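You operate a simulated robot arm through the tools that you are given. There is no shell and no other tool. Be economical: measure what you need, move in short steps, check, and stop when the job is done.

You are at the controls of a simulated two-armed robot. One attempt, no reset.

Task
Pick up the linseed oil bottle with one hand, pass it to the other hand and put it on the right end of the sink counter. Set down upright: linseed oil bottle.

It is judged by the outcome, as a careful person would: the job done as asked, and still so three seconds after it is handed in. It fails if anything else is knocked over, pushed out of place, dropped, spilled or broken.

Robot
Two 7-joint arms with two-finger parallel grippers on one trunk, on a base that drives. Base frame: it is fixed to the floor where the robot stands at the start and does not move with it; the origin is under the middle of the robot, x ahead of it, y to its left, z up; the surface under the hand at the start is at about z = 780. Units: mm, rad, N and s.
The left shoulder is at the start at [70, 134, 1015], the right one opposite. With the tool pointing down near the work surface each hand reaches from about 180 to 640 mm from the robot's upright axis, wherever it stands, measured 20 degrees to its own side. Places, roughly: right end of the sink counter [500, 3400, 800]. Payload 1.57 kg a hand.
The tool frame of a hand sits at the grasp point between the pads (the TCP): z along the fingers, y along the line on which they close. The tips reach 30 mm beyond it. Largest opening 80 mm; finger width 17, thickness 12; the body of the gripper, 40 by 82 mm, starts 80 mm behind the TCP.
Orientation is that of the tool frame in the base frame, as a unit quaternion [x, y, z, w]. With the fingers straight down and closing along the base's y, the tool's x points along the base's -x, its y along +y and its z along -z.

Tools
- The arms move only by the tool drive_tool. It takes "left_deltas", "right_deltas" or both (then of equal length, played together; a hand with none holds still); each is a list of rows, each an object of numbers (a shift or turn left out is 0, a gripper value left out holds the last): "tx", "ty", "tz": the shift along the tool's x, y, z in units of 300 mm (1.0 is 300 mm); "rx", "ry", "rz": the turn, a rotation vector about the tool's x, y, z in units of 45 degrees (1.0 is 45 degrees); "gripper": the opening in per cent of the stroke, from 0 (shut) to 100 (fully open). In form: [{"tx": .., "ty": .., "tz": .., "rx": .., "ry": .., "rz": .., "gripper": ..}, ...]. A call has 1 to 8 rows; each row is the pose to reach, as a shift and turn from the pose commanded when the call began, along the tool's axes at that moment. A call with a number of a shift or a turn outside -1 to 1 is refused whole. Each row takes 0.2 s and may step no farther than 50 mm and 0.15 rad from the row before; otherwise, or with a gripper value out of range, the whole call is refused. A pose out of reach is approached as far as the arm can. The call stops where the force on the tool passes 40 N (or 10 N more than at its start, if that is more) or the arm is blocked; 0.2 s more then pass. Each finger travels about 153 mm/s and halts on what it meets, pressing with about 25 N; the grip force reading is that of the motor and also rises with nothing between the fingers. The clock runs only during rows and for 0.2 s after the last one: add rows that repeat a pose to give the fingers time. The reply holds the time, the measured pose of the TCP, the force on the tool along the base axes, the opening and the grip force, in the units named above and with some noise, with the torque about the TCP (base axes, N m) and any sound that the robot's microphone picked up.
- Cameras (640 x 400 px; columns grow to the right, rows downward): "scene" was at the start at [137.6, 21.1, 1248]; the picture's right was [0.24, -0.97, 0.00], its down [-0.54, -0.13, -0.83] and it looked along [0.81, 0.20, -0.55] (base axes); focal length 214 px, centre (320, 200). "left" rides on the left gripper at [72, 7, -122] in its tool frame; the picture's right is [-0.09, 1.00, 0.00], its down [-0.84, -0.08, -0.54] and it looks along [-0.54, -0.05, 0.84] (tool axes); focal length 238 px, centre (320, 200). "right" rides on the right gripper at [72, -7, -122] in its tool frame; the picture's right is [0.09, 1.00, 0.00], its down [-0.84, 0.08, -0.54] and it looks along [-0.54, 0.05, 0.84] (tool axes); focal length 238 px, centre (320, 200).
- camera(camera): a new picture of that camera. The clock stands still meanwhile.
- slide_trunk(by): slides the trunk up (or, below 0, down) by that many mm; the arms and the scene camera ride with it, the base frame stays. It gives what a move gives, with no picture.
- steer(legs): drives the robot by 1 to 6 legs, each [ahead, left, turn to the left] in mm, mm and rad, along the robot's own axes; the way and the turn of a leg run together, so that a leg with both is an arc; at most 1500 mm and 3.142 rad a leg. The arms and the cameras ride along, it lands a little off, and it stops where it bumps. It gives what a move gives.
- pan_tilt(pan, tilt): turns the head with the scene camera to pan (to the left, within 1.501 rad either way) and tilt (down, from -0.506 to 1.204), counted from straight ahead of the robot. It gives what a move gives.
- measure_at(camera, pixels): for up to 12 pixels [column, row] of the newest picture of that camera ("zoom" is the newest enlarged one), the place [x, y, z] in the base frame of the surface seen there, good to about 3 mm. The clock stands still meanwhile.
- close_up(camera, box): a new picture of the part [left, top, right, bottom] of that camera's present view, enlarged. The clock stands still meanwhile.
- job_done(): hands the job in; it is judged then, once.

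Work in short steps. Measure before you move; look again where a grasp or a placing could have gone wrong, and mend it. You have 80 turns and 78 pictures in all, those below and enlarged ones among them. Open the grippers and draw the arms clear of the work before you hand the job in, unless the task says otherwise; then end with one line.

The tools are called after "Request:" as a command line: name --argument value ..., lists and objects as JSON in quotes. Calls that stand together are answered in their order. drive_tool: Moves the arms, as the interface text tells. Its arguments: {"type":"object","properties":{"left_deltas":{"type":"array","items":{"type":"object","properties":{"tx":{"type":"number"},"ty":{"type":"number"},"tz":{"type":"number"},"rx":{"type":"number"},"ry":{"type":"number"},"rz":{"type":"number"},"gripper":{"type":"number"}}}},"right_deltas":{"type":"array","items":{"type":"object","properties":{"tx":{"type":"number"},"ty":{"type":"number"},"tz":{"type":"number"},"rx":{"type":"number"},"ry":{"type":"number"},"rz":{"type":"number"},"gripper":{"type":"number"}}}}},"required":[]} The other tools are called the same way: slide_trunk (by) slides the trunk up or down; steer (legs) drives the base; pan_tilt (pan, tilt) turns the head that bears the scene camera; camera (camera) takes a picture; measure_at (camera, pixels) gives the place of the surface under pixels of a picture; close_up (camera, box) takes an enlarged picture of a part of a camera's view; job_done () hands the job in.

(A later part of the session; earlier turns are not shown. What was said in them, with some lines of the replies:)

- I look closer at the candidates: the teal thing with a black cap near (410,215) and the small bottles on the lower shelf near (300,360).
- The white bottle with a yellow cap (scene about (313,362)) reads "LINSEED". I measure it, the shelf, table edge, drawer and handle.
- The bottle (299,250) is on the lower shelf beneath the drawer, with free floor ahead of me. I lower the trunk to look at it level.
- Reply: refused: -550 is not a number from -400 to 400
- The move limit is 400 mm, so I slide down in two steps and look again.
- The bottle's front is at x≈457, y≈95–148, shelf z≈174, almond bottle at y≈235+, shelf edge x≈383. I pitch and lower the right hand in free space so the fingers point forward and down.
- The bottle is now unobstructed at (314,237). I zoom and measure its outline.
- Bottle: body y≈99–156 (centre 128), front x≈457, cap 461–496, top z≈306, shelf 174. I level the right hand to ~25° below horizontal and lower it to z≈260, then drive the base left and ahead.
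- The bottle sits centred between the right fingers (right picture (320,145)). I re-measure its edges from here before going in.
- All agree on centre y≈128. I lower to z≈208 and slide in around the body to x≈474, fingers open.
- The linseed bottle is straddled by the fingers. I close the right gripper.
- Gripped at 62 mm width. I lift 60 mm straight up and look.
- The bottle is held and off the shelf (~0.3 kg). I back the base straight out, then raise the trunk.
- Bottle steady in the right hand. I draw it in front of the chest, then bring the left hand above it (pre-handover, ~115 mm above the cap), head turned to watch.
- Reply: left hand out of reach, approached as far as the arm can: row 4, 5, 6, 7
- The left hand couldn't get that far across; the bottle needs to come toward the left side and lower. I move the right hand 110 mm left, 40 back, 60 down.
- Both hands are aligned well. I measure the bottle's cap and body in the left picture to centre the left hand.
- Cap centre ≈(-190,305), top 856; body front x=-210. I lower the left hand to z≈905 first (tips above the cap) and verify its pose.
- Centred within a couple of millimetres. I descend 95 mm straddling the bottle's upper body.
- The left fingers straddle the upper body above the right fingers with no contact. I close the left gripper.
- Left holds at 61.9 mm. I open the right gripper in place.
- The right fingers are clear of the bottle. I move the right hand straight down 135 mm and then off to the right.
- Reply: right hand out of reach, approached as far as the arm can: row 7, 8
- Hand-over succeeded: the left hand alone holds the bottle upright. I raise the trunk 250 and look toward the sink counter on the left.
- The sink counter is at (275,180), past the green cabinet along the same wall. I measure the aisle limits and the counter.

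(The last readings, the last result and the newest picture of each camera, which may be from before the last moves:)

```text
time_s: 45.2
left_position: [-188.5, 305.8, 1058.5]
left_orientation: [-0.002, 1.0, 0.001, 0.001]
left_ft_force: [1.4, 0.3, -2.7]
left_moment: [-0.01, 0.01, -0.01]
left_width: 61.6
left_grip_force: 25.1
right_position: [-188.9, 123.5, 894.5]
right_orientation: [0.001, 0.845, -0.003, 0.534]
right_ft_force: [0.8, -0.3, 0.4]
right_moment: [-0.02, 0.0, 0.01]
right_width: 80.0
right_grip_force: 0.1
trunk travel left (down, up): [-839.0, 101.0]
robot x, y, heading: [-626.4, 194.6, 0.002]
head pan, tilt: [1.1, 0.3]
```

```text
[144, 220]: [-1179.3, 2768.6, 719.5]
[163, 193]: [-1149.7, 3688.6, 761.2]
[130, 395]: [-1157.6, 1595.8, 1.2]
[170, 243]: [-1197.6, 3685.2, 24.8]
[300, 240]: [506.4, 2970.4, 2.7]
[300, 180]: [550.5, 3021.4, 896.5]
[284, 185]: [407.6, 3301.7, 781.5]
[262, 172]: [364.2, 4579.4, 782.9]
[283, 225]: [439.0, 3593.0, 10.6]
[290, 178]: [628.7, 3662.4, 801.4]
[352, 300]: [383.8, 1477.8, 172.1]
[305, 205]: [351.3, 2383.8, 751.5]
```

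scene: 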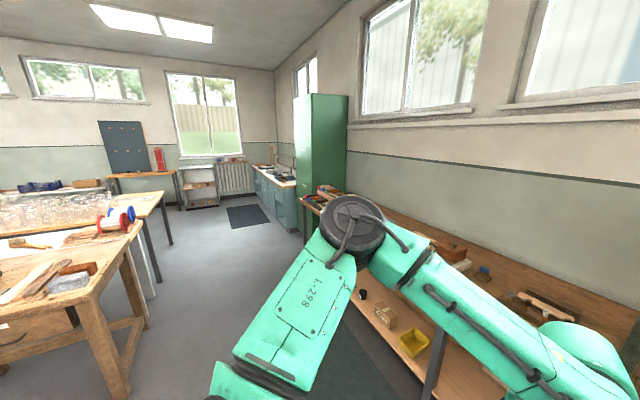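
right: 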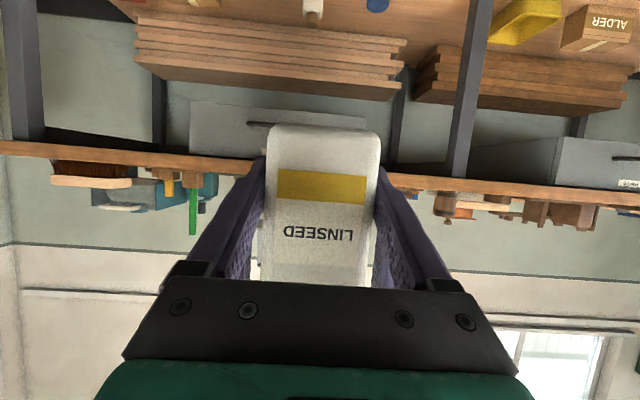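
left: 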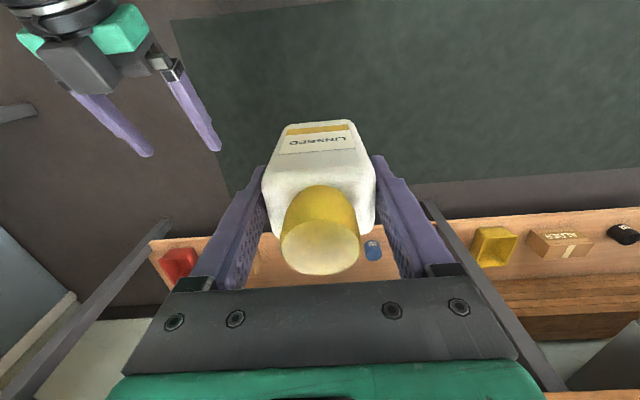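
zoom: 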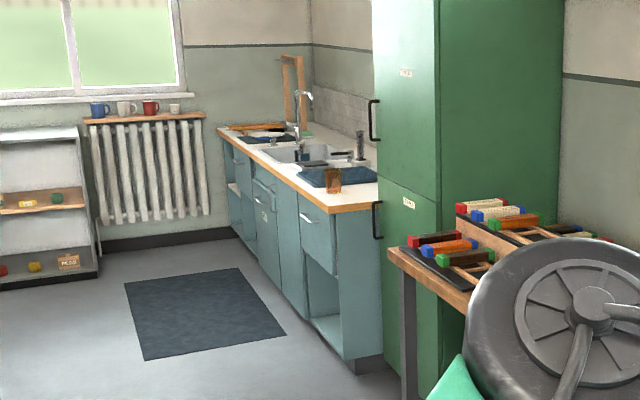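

The aisle between x≈-1150 and 340 is free; counter front x≈405, top z≈782, right end y≈3280. I strafe left 3000 mm and look.

Request:
steer --legs '[[0, 1500, 0], [0, 1500, 0]]'

Request:
pan_tilt --pan 0.25 --tilt 0.5

Request:
camera --camera "scene"

Request:
camera --camera "left"

```text
time_s: 59.6
left_position: [-143.4, 3290.7, 1059.6]
left_orientation: [0.012, 1.0, 0.0, 0.0]
left_ft_force: [-0.2, 1.1, -2.6]
left_moment: [-0.03, 0.0, -0.02]
left_width: 61.9
left_grip_force: 24.9
right_position: [-148.1, 3107.6, 893.9]
right_orientation: [0.013, 0.845, -0.01, 0.534]
right_ft_force: [0.0, -1.0, -0.8]
right_moment: [0.01, 0.01, 0.05]
right_width: 79.9
right_grip_force: 0.1
trunk travel left (down, up): [-839.0, 101.0]
robot x, y, heading: [-584.2, 3194.4, -0.026]
head pan, tilt: [1.1, 0.3]
```

```text
time_s: 60.8
left_position: [-142.6, 3291.0, 1058.0]
left_orientation: [0.012, 1.0, 0.0, 0.0]
left_ft_force: [0.0, 1.3, -3.0]
left_moment: [0.0, 0.01, -0.02]
left_width: 62.2
left_grip_force: 24.8
right_position: [-147.5, 3108.6, 896.5]
right_orientation: [0.013, 0.845, -0.01, 0.534]
right_ft_force: [-0.2, 0.4, 0.5]
right_moment: [-0.01, 0.02, 0.0]
right_width: 80.0
right_grip_force: 0.1
trunk travel left (down, up): [-839.0, 101.0]
robot x, y, heading: [-588.6, 3197.2, -0.025]
head pan, tilt: [0.25, 0.499]
```

```text
42 pictures are left
```

scene: 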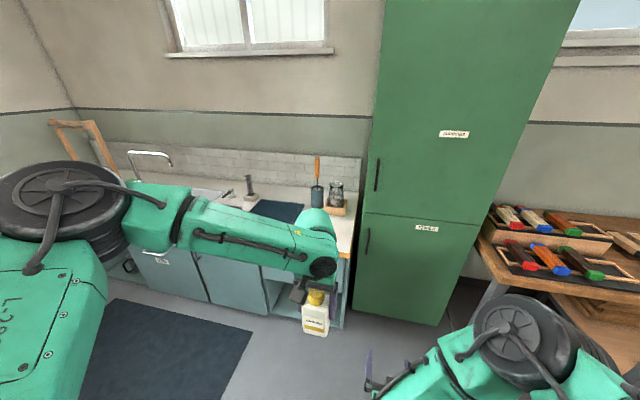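

```text
41 pictures are left
```

left: 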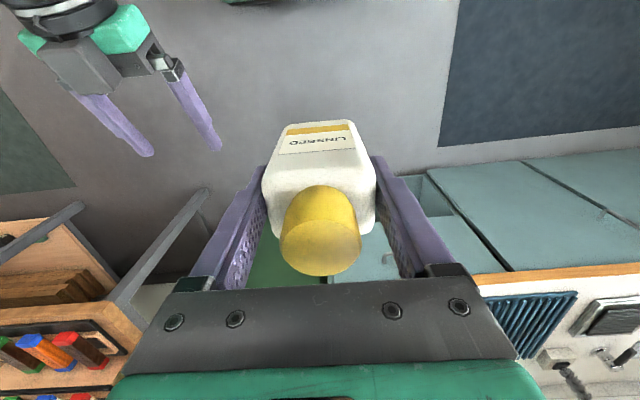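

I straighten the heading and zoom on the counter's right end.

Request:
steer --legs '[[0, 150, 0.025]]'

Request:
close_up --camera "scene" --box '[180, 140, 400, 340]'

Request:
camera --camera "right"

```text
time_s: 62.2
left_position: [-145.1, 3447.4, 1059.8]
left_orientation: [0.0, 1.0, 0.001, -0.001]
left_ft_force: [-0.4, 0.2, -2.6]
left_moment: [0.0, -0.02, -0.01]
left_width: 62.0
left_grip_force: 25.5
right_position: [-144.0, 3264.4, 894.7]
right_orientation: [0.003, 0.845, -0.002, 0.534]
right_ft_force: [0.3, 1.0, -0.7]
right_moment: [0.03, -0.01, -0.01]
right_width: 80.2
right_grip_force: 0.0
trunk travel left (down, up): [-839.0, 101.0]
robot x, y, heading: [-580.4, 3343.2, 0.001]
head pan, tilt: [0.25, 0.499]
```

```text
2.00 times, centred on (290, 240) of scene
```

zoom: 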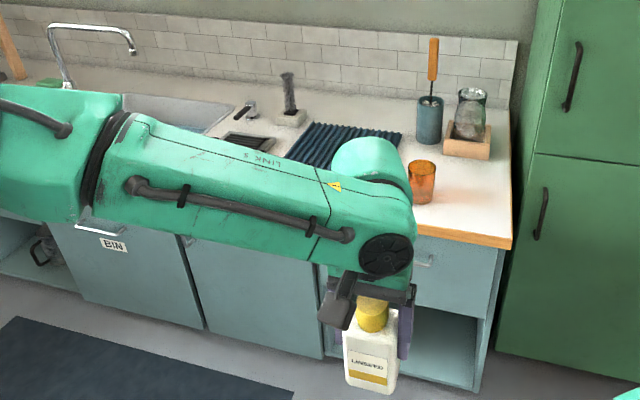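

```text
39 pictures are left
```

right: 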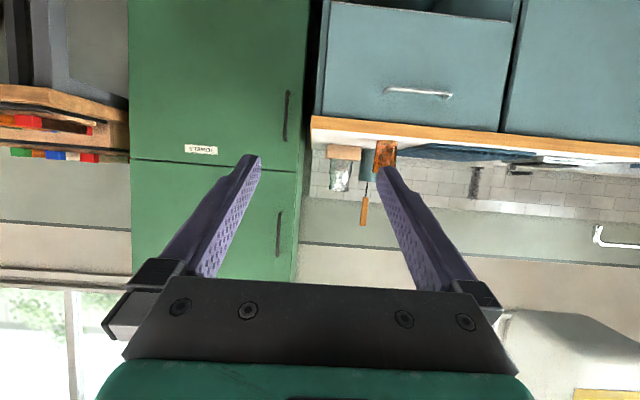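

The right end has an amber tumbler (zoom (422,182)), a brush cup and a jar tray, with free space right of the tumbler around (470,210). I measure these.

Request:
measure_at --camera "zoom" --pixels '[[470, 210], [510, 237], [420, 230], [422, 190], [436, 195], [423, 164], [444, 150], [490, 155], [512, 190], [395, 150], [430, 135], [466, 180]]'

```text
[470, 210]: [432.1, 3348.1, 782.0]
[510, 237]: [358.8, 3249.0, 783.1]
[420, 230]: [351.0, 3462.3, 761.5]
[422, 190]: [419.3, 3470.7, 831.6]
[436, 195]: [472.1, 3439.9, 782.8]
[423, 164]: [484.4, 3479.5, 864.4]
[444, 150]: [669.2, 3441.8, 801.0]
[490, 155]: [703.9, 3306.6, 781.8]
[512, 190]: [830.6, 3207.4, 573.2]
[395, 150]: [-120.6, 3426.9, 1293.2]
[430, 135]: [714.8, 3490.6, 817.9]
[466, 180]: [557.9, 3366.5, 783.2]
```

Tumbler is at about (450,3470); free spot chosen: (480,3335) on z≈782. First I tuck the right hand up, back and to the right so it can't touch anything.

Request:
drive_tool --right_deltas '[{"tx": -0.074, "tz": -0.078, "ty": -0.067}, {"tx": -0.148, "tz": -0.157, "ty": -0.133}, {"tx": -0.221, "tz": -0.235, "ty": -0.2}, {"tx": -0.295, "tz": -0.314, "ty": -0.267}, {"tx": -0.369, "tz": -0.392, "ty": -0.333}]'

Request:
slide_trunk --by -100

Request:
camera --camera "scene"

```text
time_s: 63.4
left_position: [-145.1, 3447.6, 1058.4]
left_orientation: [0.0, 1.0, 0.0, 0.0]
left_ft_force: [0.3, -0.3, -3.4]
left_moment: [-0.01, 0.01, 0.0]
left_width: 61.5
left_grip_force: 24.8
right_position: [-184.3, 3192.5, 1021.2]
right_orientation: [0.002, 0.846, -0.004, 0.533]
right_ft_force: [-0.3, 0.3, -0.1]
right_moment: [-0.01, 0.0, 0.03]
right_width: 80.3
right_grip_force: 0.0
right hand out of reach, approached as far as the arm can: row 4, 5
trunk travel left (down, up): [-839.0, 101.0]
robot x, y, heading: [-583.6, 3339.9, -0.005]
head pan, tilt: [0.25, 0.499]
```

```text
time_s: 64.7
left_position: [-142.8, 3448.0, 959.6]
left_orientation: [0.0, 1.0, 0.0, 0.0]
left_ft_force: [-0.5, -0.5, -2.8]
left_moment: [0.0, 0.01, -0.03]
left_width: 62.1
left_grip_force: 25.0
right_position: [-184.3, 3192.9, 920.8]
right_orientation: [0.003, 0.846, -0.005, 0.534]
right_ft_force: [0.2, -0.1, -0.6]
right_moment: [-0.02, -0.01, 0.01]
right_width: 79.9
right_grip_force: 0.1
trunk travel left (down, up): [-739.0, 201.0]
robot x, y, heading: [-583.1, 3337.7, -0.003]
head pan, tilt: [0.25, 0.499]
```

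```text
38 pictures are left
```

scene: 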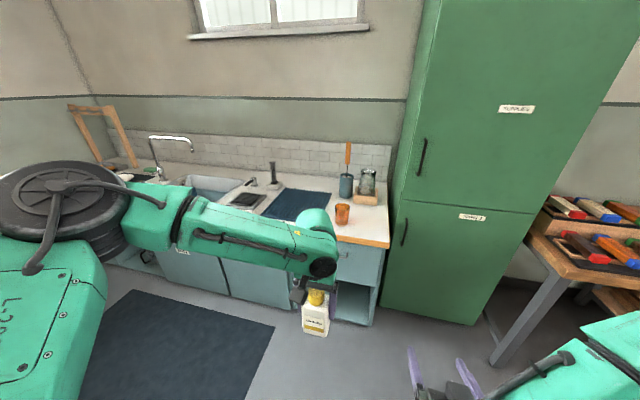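

I strafe right 112 mm and drive ahead 510 mm; the bottle bottom (z≈875) stays above the counter and tumbler.

Request:
steer --legs '[[0, -112, 0], [510, 0, 0]]'

Request:
pan_tilt --pan 0.25 --tilt 0.75

Request:
camera --camera "scene"

Request:
camera --camera "left"

Request:
camera --camera "right"

```text
time_s: 68.5
left_position: [359.3, 3338.6, 959.4]
left_orientation: [-0.002, 1.0, 0.0, 0.0]
left_ft_force: [-0.2, 0.7, -2.8]
left_moment: [0.01, 0.0, 0.0]
left_width: 61.8
left_grip_force: 25.2
right_position: [321.2, 3081.2, 921.3]
right_orientation: [0.001, 0.845, -0.004, 0.535]
right_ft_force: [0.9, 0.2, -0.6]
right_moment: [-0.03, 0.0, 0.01]
right_width: 80.0
right_grip_force: 0.0
trunk travel left (down, up): [-739.0, 201.0]
robot x, y, heading: [-82.0, 3229.0, 0.001]
head pan, tilt: [0.25, 0.499]
```

```text
time_s: 69.3
left_position: [361.0, 3337.1, 958.9]
left_orientation: [-0.002, 1.0, 0.0, 0.0]
left_ft_force: [-0.5, -0.4, -2.0]
left_moment: [-0.01, 0.02, 0.0]
left_width: 61.5
left_grip_force: 24.9
right_position: [323.0, 3082.6, 919.6]
right_orientation: [0.001, 0.845, -0.003, 0.535]
right_ft_force: [0.1, -0.2, -0.7]
right_moment: [-0.01, 0.05, 0.03]
right_width: 80.0
right_grip_force: 0.1
trunk travel left (down, up): [-739.0, 201.0]
robot x, y, heading: [-76.5, 3233.4, 0.006]
head pan, tilt: [0.25, 0.75]
```

```text
37 pictures are left
```

scene: 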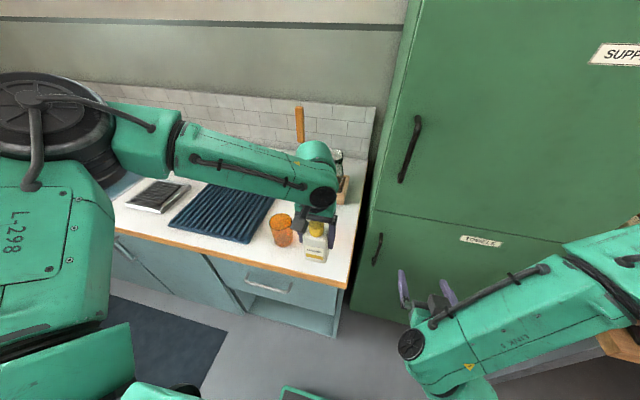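

```text
36 pictures are left
```

left: 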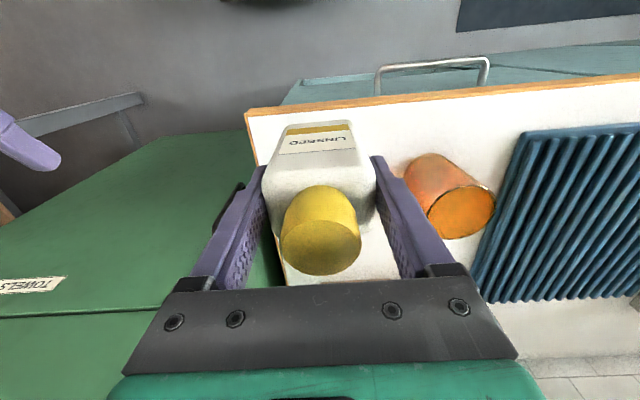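

```text
35 pictures are left
```

right: 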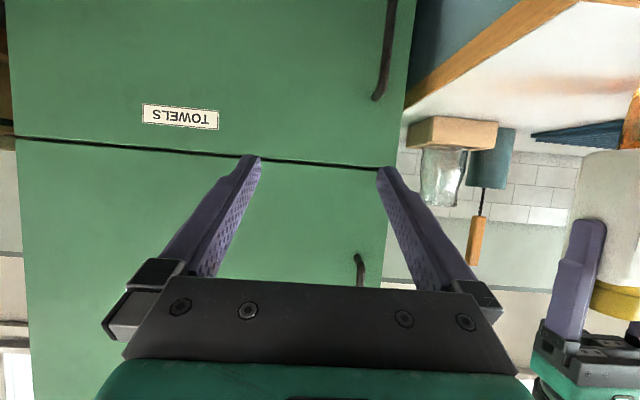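

I verify the tumbler and counter edges from this close view.

Request:
measure_at --camera "left" --pixels '[[250, 112], [252, 150], [430, 160], [408, 180], [462, 215], [430, 210], [380, 260], [400, 130]]'

Request:
measure_at --camera "scene" --pixels '[[352, 240], [292, 235], [281, 243], [270, 225], [340, 225], [345, 282], [282, 220]]'

```text
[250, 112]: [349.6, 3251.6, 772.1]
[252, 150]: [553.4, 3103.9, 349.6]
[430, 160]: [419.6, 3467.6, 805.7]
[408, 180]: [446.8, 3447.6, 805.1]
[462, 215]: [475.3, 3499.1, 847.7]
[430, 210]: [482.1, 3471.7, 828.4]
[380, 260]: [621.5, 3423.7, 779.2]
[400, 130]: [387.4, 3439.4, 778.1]
```

```text
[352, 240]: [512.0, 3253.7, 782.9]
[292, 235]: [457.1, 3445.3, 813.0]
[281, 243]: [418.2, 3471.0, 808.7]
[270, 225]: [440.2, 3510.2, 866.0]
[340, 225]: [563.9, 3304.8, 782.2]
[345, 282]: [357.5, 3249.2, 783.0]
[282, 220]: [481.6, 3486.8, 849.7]
```

The bottle line y≈3337 leaves 50+ mm to both the tumbler and the end. I extend the left arm 110 mm forward at height, then descend in a next step.

Request:
drive_tool --left_deltas '[{"tx": -0.12, "gripper": 0}, {"tx": -0.24}, {"tx": -0.367}]'

```text
time_s: 70.1
left_position: [432.4, 3368.1, 969.5]
left_orientation: [-0.003, 1.0, -0.002, 0.001]
left_ft_force: [0.6, 0.3, -2.6]
left_moment: [-0.01, 0.01, -0.02]
left_width: 62.0
left_grip_force: 25.1
left hand out of reach, approached as far as the arm can: row 2, 3
right_position: [320.7, 3080.9, 920.2]
right_orientation: [0.001, 0.846, -0.004, 0.534]
right_ft_force: [-0.5, -1.0, 0.1]
right_moment: [-0.02, -0.02, -0.02]
right_width: 80.1
right_grip_force: 0.1
trunk travel left (down, up): [-739.0, 201.0]
robot x, y, heading: [-77.4, 3229.6, 0.006]
head pan, tilt: [0.25, 0.75]
```

The arm is at its limit at (432,3368), bottle steady. I let the base do the rest: 30 mm right and 40 mm ahead.

Request:
steer --legs '[[40, -30, -0.006]]'

Request:
camera --camera "left"

Request:
camera --camera "scene"

```text
time_s: 71.0
left_position: [469.6, 3336.6, 971.7]
left_orientation: [0.002, 1.0, -0.002, 0.003]
left_ft_force: [-0.5, 0.2, -3.0]
left_moment: [-0.01, 0.0, -0.02]
left_width: 61.7
left_grip_force: 24.6
right_position: [358.4, 3052.2, 921.9]
right_orientation: [0.003, 0.844, -0.006, 0.536]
right_ft_force: [0.2, -0.8, -0.3]
right_moment: [0.02, -0.02, -0.05]
right_width: 80.3
right_grip_force: 0.0
trunk travel left (down, up): [-739.0, 201.0]
robot x, y, heading: [-39.0, 3196.8, -0.006]
head pan, tilt: [0.25, 0.75]
```

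```text
34 pictures are left
```

left: 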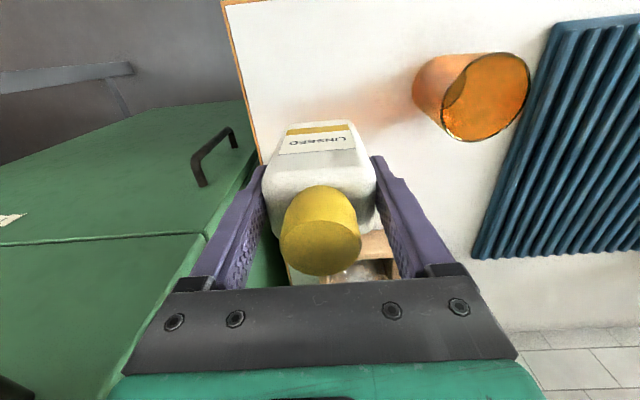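

```text
33 pictures are left
```

scene: 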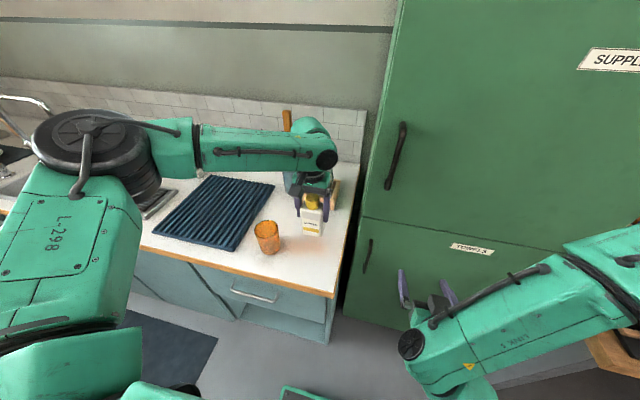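

Well placed above the spot. I check the left elbow's height over the counter before lowering by trunk.

Request:
measure_at --camera "scene" --pixels '[[90, 125], [150, 205], [170, 170], [60, 260], [250, 150], [313, 225], [60, 180]]'

Request:
measure_at --camera "left" --pixels '[[320, 150], [310, 100], [380, 100], [240, 60]]'

```text
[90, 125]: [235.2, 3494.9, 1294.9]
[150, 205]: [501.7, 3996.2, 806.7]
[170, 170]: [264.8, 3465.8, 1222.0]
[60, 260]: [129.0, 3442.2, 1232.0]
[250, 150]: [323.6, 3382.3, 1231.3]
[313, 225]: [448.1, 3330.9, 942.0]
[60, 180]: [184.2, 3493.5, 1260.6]
```

```text
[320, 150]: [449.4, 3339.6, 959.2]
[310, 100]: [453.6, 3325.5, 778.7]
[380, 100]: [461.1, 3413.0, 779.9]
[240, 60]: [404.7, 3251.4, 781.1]
```

The elbow is above z 1200, so there is ample room. I lower the trunk 90 mm, leaving the bottle roughly 15 mm above the counter.

Request:
slide_trunk --by -90

Request:
close_up --camera "scene" --box '[240, 170, 360, 290]'

```text
time_s: 72.2
left_position: [472.4, 3336.2, 879.0]
left_orientation: [0.001, 1.0, -0.001, 0.001]
left_ft_force: [0.4, 0.2, -2.2]
left_moment: [0.0, 0.0, -0.03]
left_width: 61.6
left_grip_force: 24.9
right_position: [361.5, 3049.7, 830.0]
right_orientation: [0.003, 0.845, -0.005, 0.534]
right_ft_force: [0.3, -0.3, -0.5]
right_moment: [-0.01, 0.01, 0.03]
right_width: 79.9
right_grip_force: 0.0
trunk travel left (down, up): [-649.0, 291.0]
robot x, y, heading: [-43.9, 3198.5, -0.004]
head pan, tilt: [0.25, 0.75]
```

```text
3.33 times, centred on (300, 230) of scene
```

zoom: 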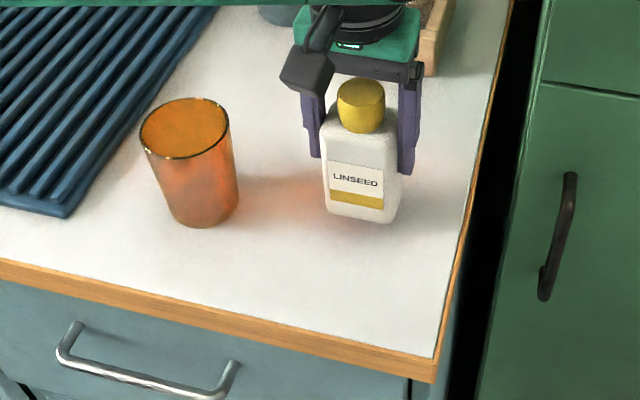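

About 12 mm remains. I lower by trunk in small steps, watching the force.

Request:
slide_trunk --by -9

Request:
slide_trunk --by -2

```text
time_s: 72.8
left_position: [473.0, 3334.7, 871.5]
left_orientation: [0.002, 1.0, -0.002, 0.002]
left_ft_force: [0.5, -1.0, -1.7]
left_moment: [0.0, 0.02, -0.02]
left_width: 61.8
left_grip_force: 24.7
right_position: [360.5, 3050.1, 823.0]
right_orientation: [0.004, 0.845, -0.005, 0.535]
right_ft_force: [0.3, -0.7, 0.6]
right_moment: [-0.01, -0.01, 0.0]
right_width: 80.0
right_grip_force: 0.0
trunk travel left (down, up): [-640.0, 300.0]
robot x, y, heading: [-41.1, 3197.1, 0.001]
head pan, tilt: [0.25, 0.75]
```

```text
time_s: 73.3
left_position: [472.5, 3335.8, 869.0]
left_orientation: [0.0, 1.0, 0.0, 0.001]
left_ft_force: [1.0, -0.5, -2.3]
left_moment: [0.01, 0.0, 0.0]
left_width: 62.0
left_grip_force: 25.3
right_position: [360.4, 3050.2, 820.2]
right_orientation: [0.004, 0.845, -0.005, 0.535]
right_ft_force: [0.3, 0.2, -0.4]
right_moment: [0.02, 0.02, 0.01]
right_width: 79.9
right_grip_force: 0.0
trunk travel left (down, up): [-638.0, 302.0]
robot x, y, heading: [-37.8, 3200.1, -0.004]
head pan, tilt: [0.25, 0.75]
```

Still carrying full weight (-2.3 N). Two more 2 mm steps.

Request:
slide_trunk --by -2

Request:
slide_trunk --by -1

Request:
close_up --camera "scene" --box '[270, 180, 350, 260]'

```text
time_s: 73.8
left_position: [472.7, 3335.1, 867.2]
left_orientation: [0.0, 1.0, -0.002, 0.0]
left_ft_force: [0.3, -0.4, -2.0]
left_moment: [0.0, 0.0, 0.01]
left_width: 61.9
left_grip_force: 24.8
right_position: [361.9, 3048.9, 818.5]
right_orientation: [0.003, 0.845, -0.004, 0.534]
right_ft_force: [0.3, 0.8, 0.0]
right_moment: [0.0, -0.02, 0.01]
right_width: 80.0
right_grip_force: 0.1
trunk travel left (down, up): [-636.0, 304.0]
robot x, y, heading: [-39.6, 3194.9, -0.005]
head pan, tilt: [0.25, 0.75]
```

```text
time_s: 74.4
left_position: [472.3, 3335.5, 867.0]
left_orientation: [0.001, 1.0, -0.001, 0.001]
left_ft_force: [-1.1, 0.1, -1.0]
left_moment: [0.07, 0.08, 0.03]
left_width: 61.6
left_grip_force: 24.5
right_position: [360.7, 3050.2, 817.0]
right_orientation: [0.004, 0.845, -0.005, 0.534]
right_ft_force: [-0.3, 0.1, 0.0]
right_moment: [-0.02, -0.01, -0.04]
right_width: 80.0
right_grip_force: 0.1
trunk travel left (down, up): [-635.0, 305.0]
robot x, y, heading: [-38.6, 3206.8, 0.0]
head pan, tilt: [0.25, 0.75]
```

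```text
5.00 times, centred on (310, 220) of scene
```

zoom: 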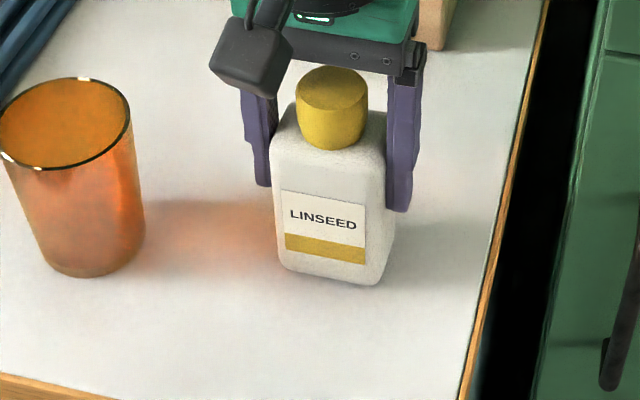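

The load starts easing and moments appear: contact. One more 1 mm to seat it.

Request:
slide_trunk --by -1

```text
time_s: 74.9
left_position: [472.1, 3335.1, 866.5]
left_orientation: [0.001, 1.0, -0.001, 0.002]
left_ft_force: [2.0, 0.9, 6.7]
left_moment: [0.39, 0.1, -0.09]
left_width: 61.7
left_grip_force: 24.9
right_position: [361.2, 3048.9, 816.0]
right_orientation: [0.005, 0.845, -0.006, 0.535]
right_ft_force: [-0.8, 0.0, 0.0]
right_moment: [0.0, 0.0, 0.01]
right_width: 79.8
right_grip_force: 0.2
trunk travel left (down, up): [-634.0, 306.0]
robot x, y, heading: [-42.9, 3195.6, -0.003]
head pan, tilt: [0.25, 0.75]
```

Seated (6.7 N up). I open the left gripper in place.

Request:
drive_tool --left_deltas '[{"gripper": 100}, {"gripper": 100}, {"gripper": 100}]'

Request:
close_up --camera "scene" --box '[270, 180, 350, 260]'

Request:
camera --camera "left"

```text
time_s: 75.7
left_position: [472.1, 3335.8, 864.9]
left_orientation: [0.001, 1.0, -0.001, 0.001]
left_ft_force: [0.8, 0.7, 0.1]
left_moment: [0.01, 0.03, 0.0]
left_width: 79.7
left_grip_force: 0.2
right_position: [359.9, 3048.6, 817.1]
right_orientation: [0.003, 0.845, -0.005, 0.534]
right_ft_force: [0.3, -0.4, 0.5]
right_moment: [0.01, 0.01, 0.01]
right_width: 79.8
right_grip_force: 0.0
trunk travel left (down, up): [-634.0, 306.0]
robot x, y, heading: [-40.1, 3199.7, 0.0]
head pan, tilt: [0.25, 0.75]
```

```text
5.00 times, centred on (310, 220) of scene
```

zoom: 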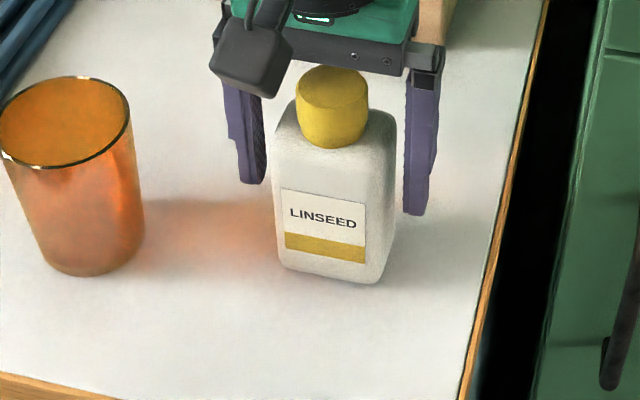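

```text
29 pictures are left
```

left: 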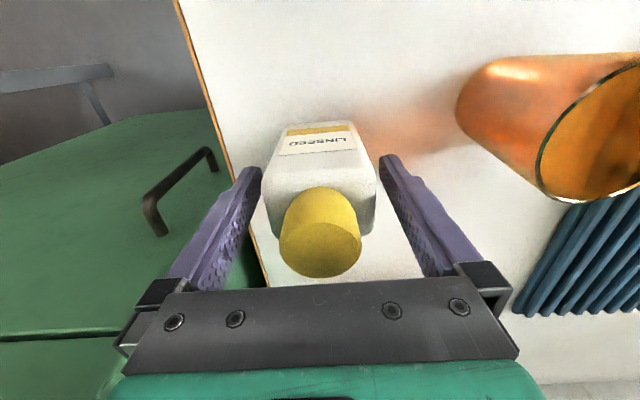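

The fingers are clear on both sides and the bottle stands. I raise the trunk 200 mm vertically, then back the base off.

Request:
slide_trunk --by 200

Request:
steer --legs '[[-450, 0, 0]]'

Request:
camera --camera "scene"

```text
time_s: 77.8
left_position: [472.7, 3335.3, 1066.9]
left_orientation: [0.001, 1.0, -0.001, 0.002]
left_ft_force: [-0.3, -0.2, -0.3]
left_moment: [0.0, 0.0, 0.03]
left_width: 80.2
left_grip_force: 0.0
right_position: [360.1, 3050.4, 1015.8]
right_orientation: [0.003, 0.845, -0.004, 0.535]
right_ft_force: [-0.1, 0.0, 0.4]
right_moment: [-0.01, 0.01, -0.02]
right_width: 80.2
right_grip_force: 0.0
trunk travel left (down, up): [-834.0, 106.0]
robot x, y, heading: [-40.3, 3201.4, 0.001]
head pan, tilt: [0.25, 0.75]
```

```text
time_s: 80.6
left_position: [15.7, 3334.7, 1064.2]
left_orientation: [0.004, 1.0, -0.001, 0.0]
left_ft_force: [0.4, -0.3, -0.3]
left_moment: [-0.03, 0.02, -0.02]
left_width: 79.7
left_grip_force: 0.0
right_position: [-96.9, 3050.1, 1015.6]
right_orientation: [0.007, 0.846, -0.007, 0.533]
right_ft_force: [-0.2, 0.0, 0.5]
right_moment: [0.04, 0.01, -0.01]
right_width: 79.8
right_grip_force: 0.2
trunk travel left (down, up): [-834.0, 106.0]
robot x, y, heading: [-496.1, 3200.6, -0.011]
head pan, tilt: [0.25, 0.75]
```

```text
28 pictures are left
```

scene: 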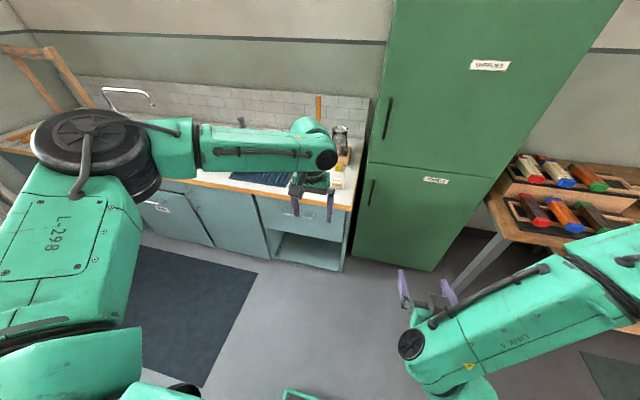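

The arm hides the bottle in the scene view, so I check with the left camera and a close-up.

Request:
close_up --camera "scene" --box '[290, 130, 370, 220]'

Request:
camera --camera "right"

```text
4.44 times, centred on (330, 175) of scene
```

zoom: 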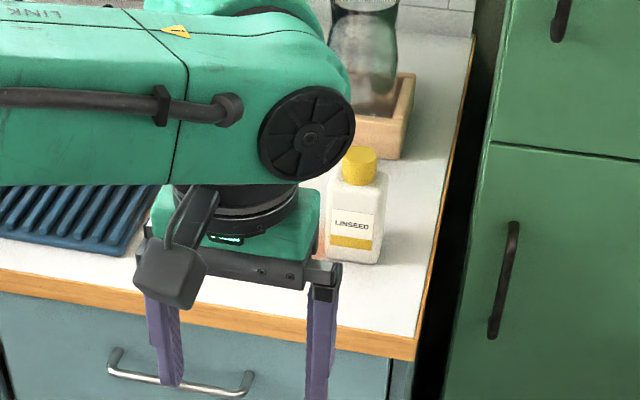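

```text
26 pictures are left
```

right: 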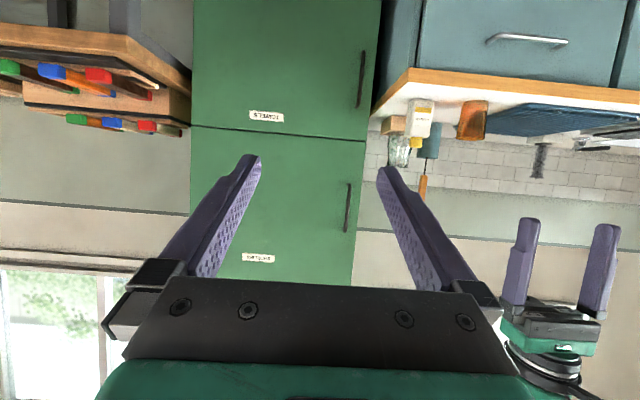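

The bottle stands upright at the right end of the counter, the tumbler is undisturbed, and both grippers are open and clear. I hand it in.

Request:
job_done

```text
The job is handed in.
```

The linseed oil bottle is standing upright on the right end of the sink counter; I picked it up with the right hand, passed it to the left and set it down with nothing else disturbed.
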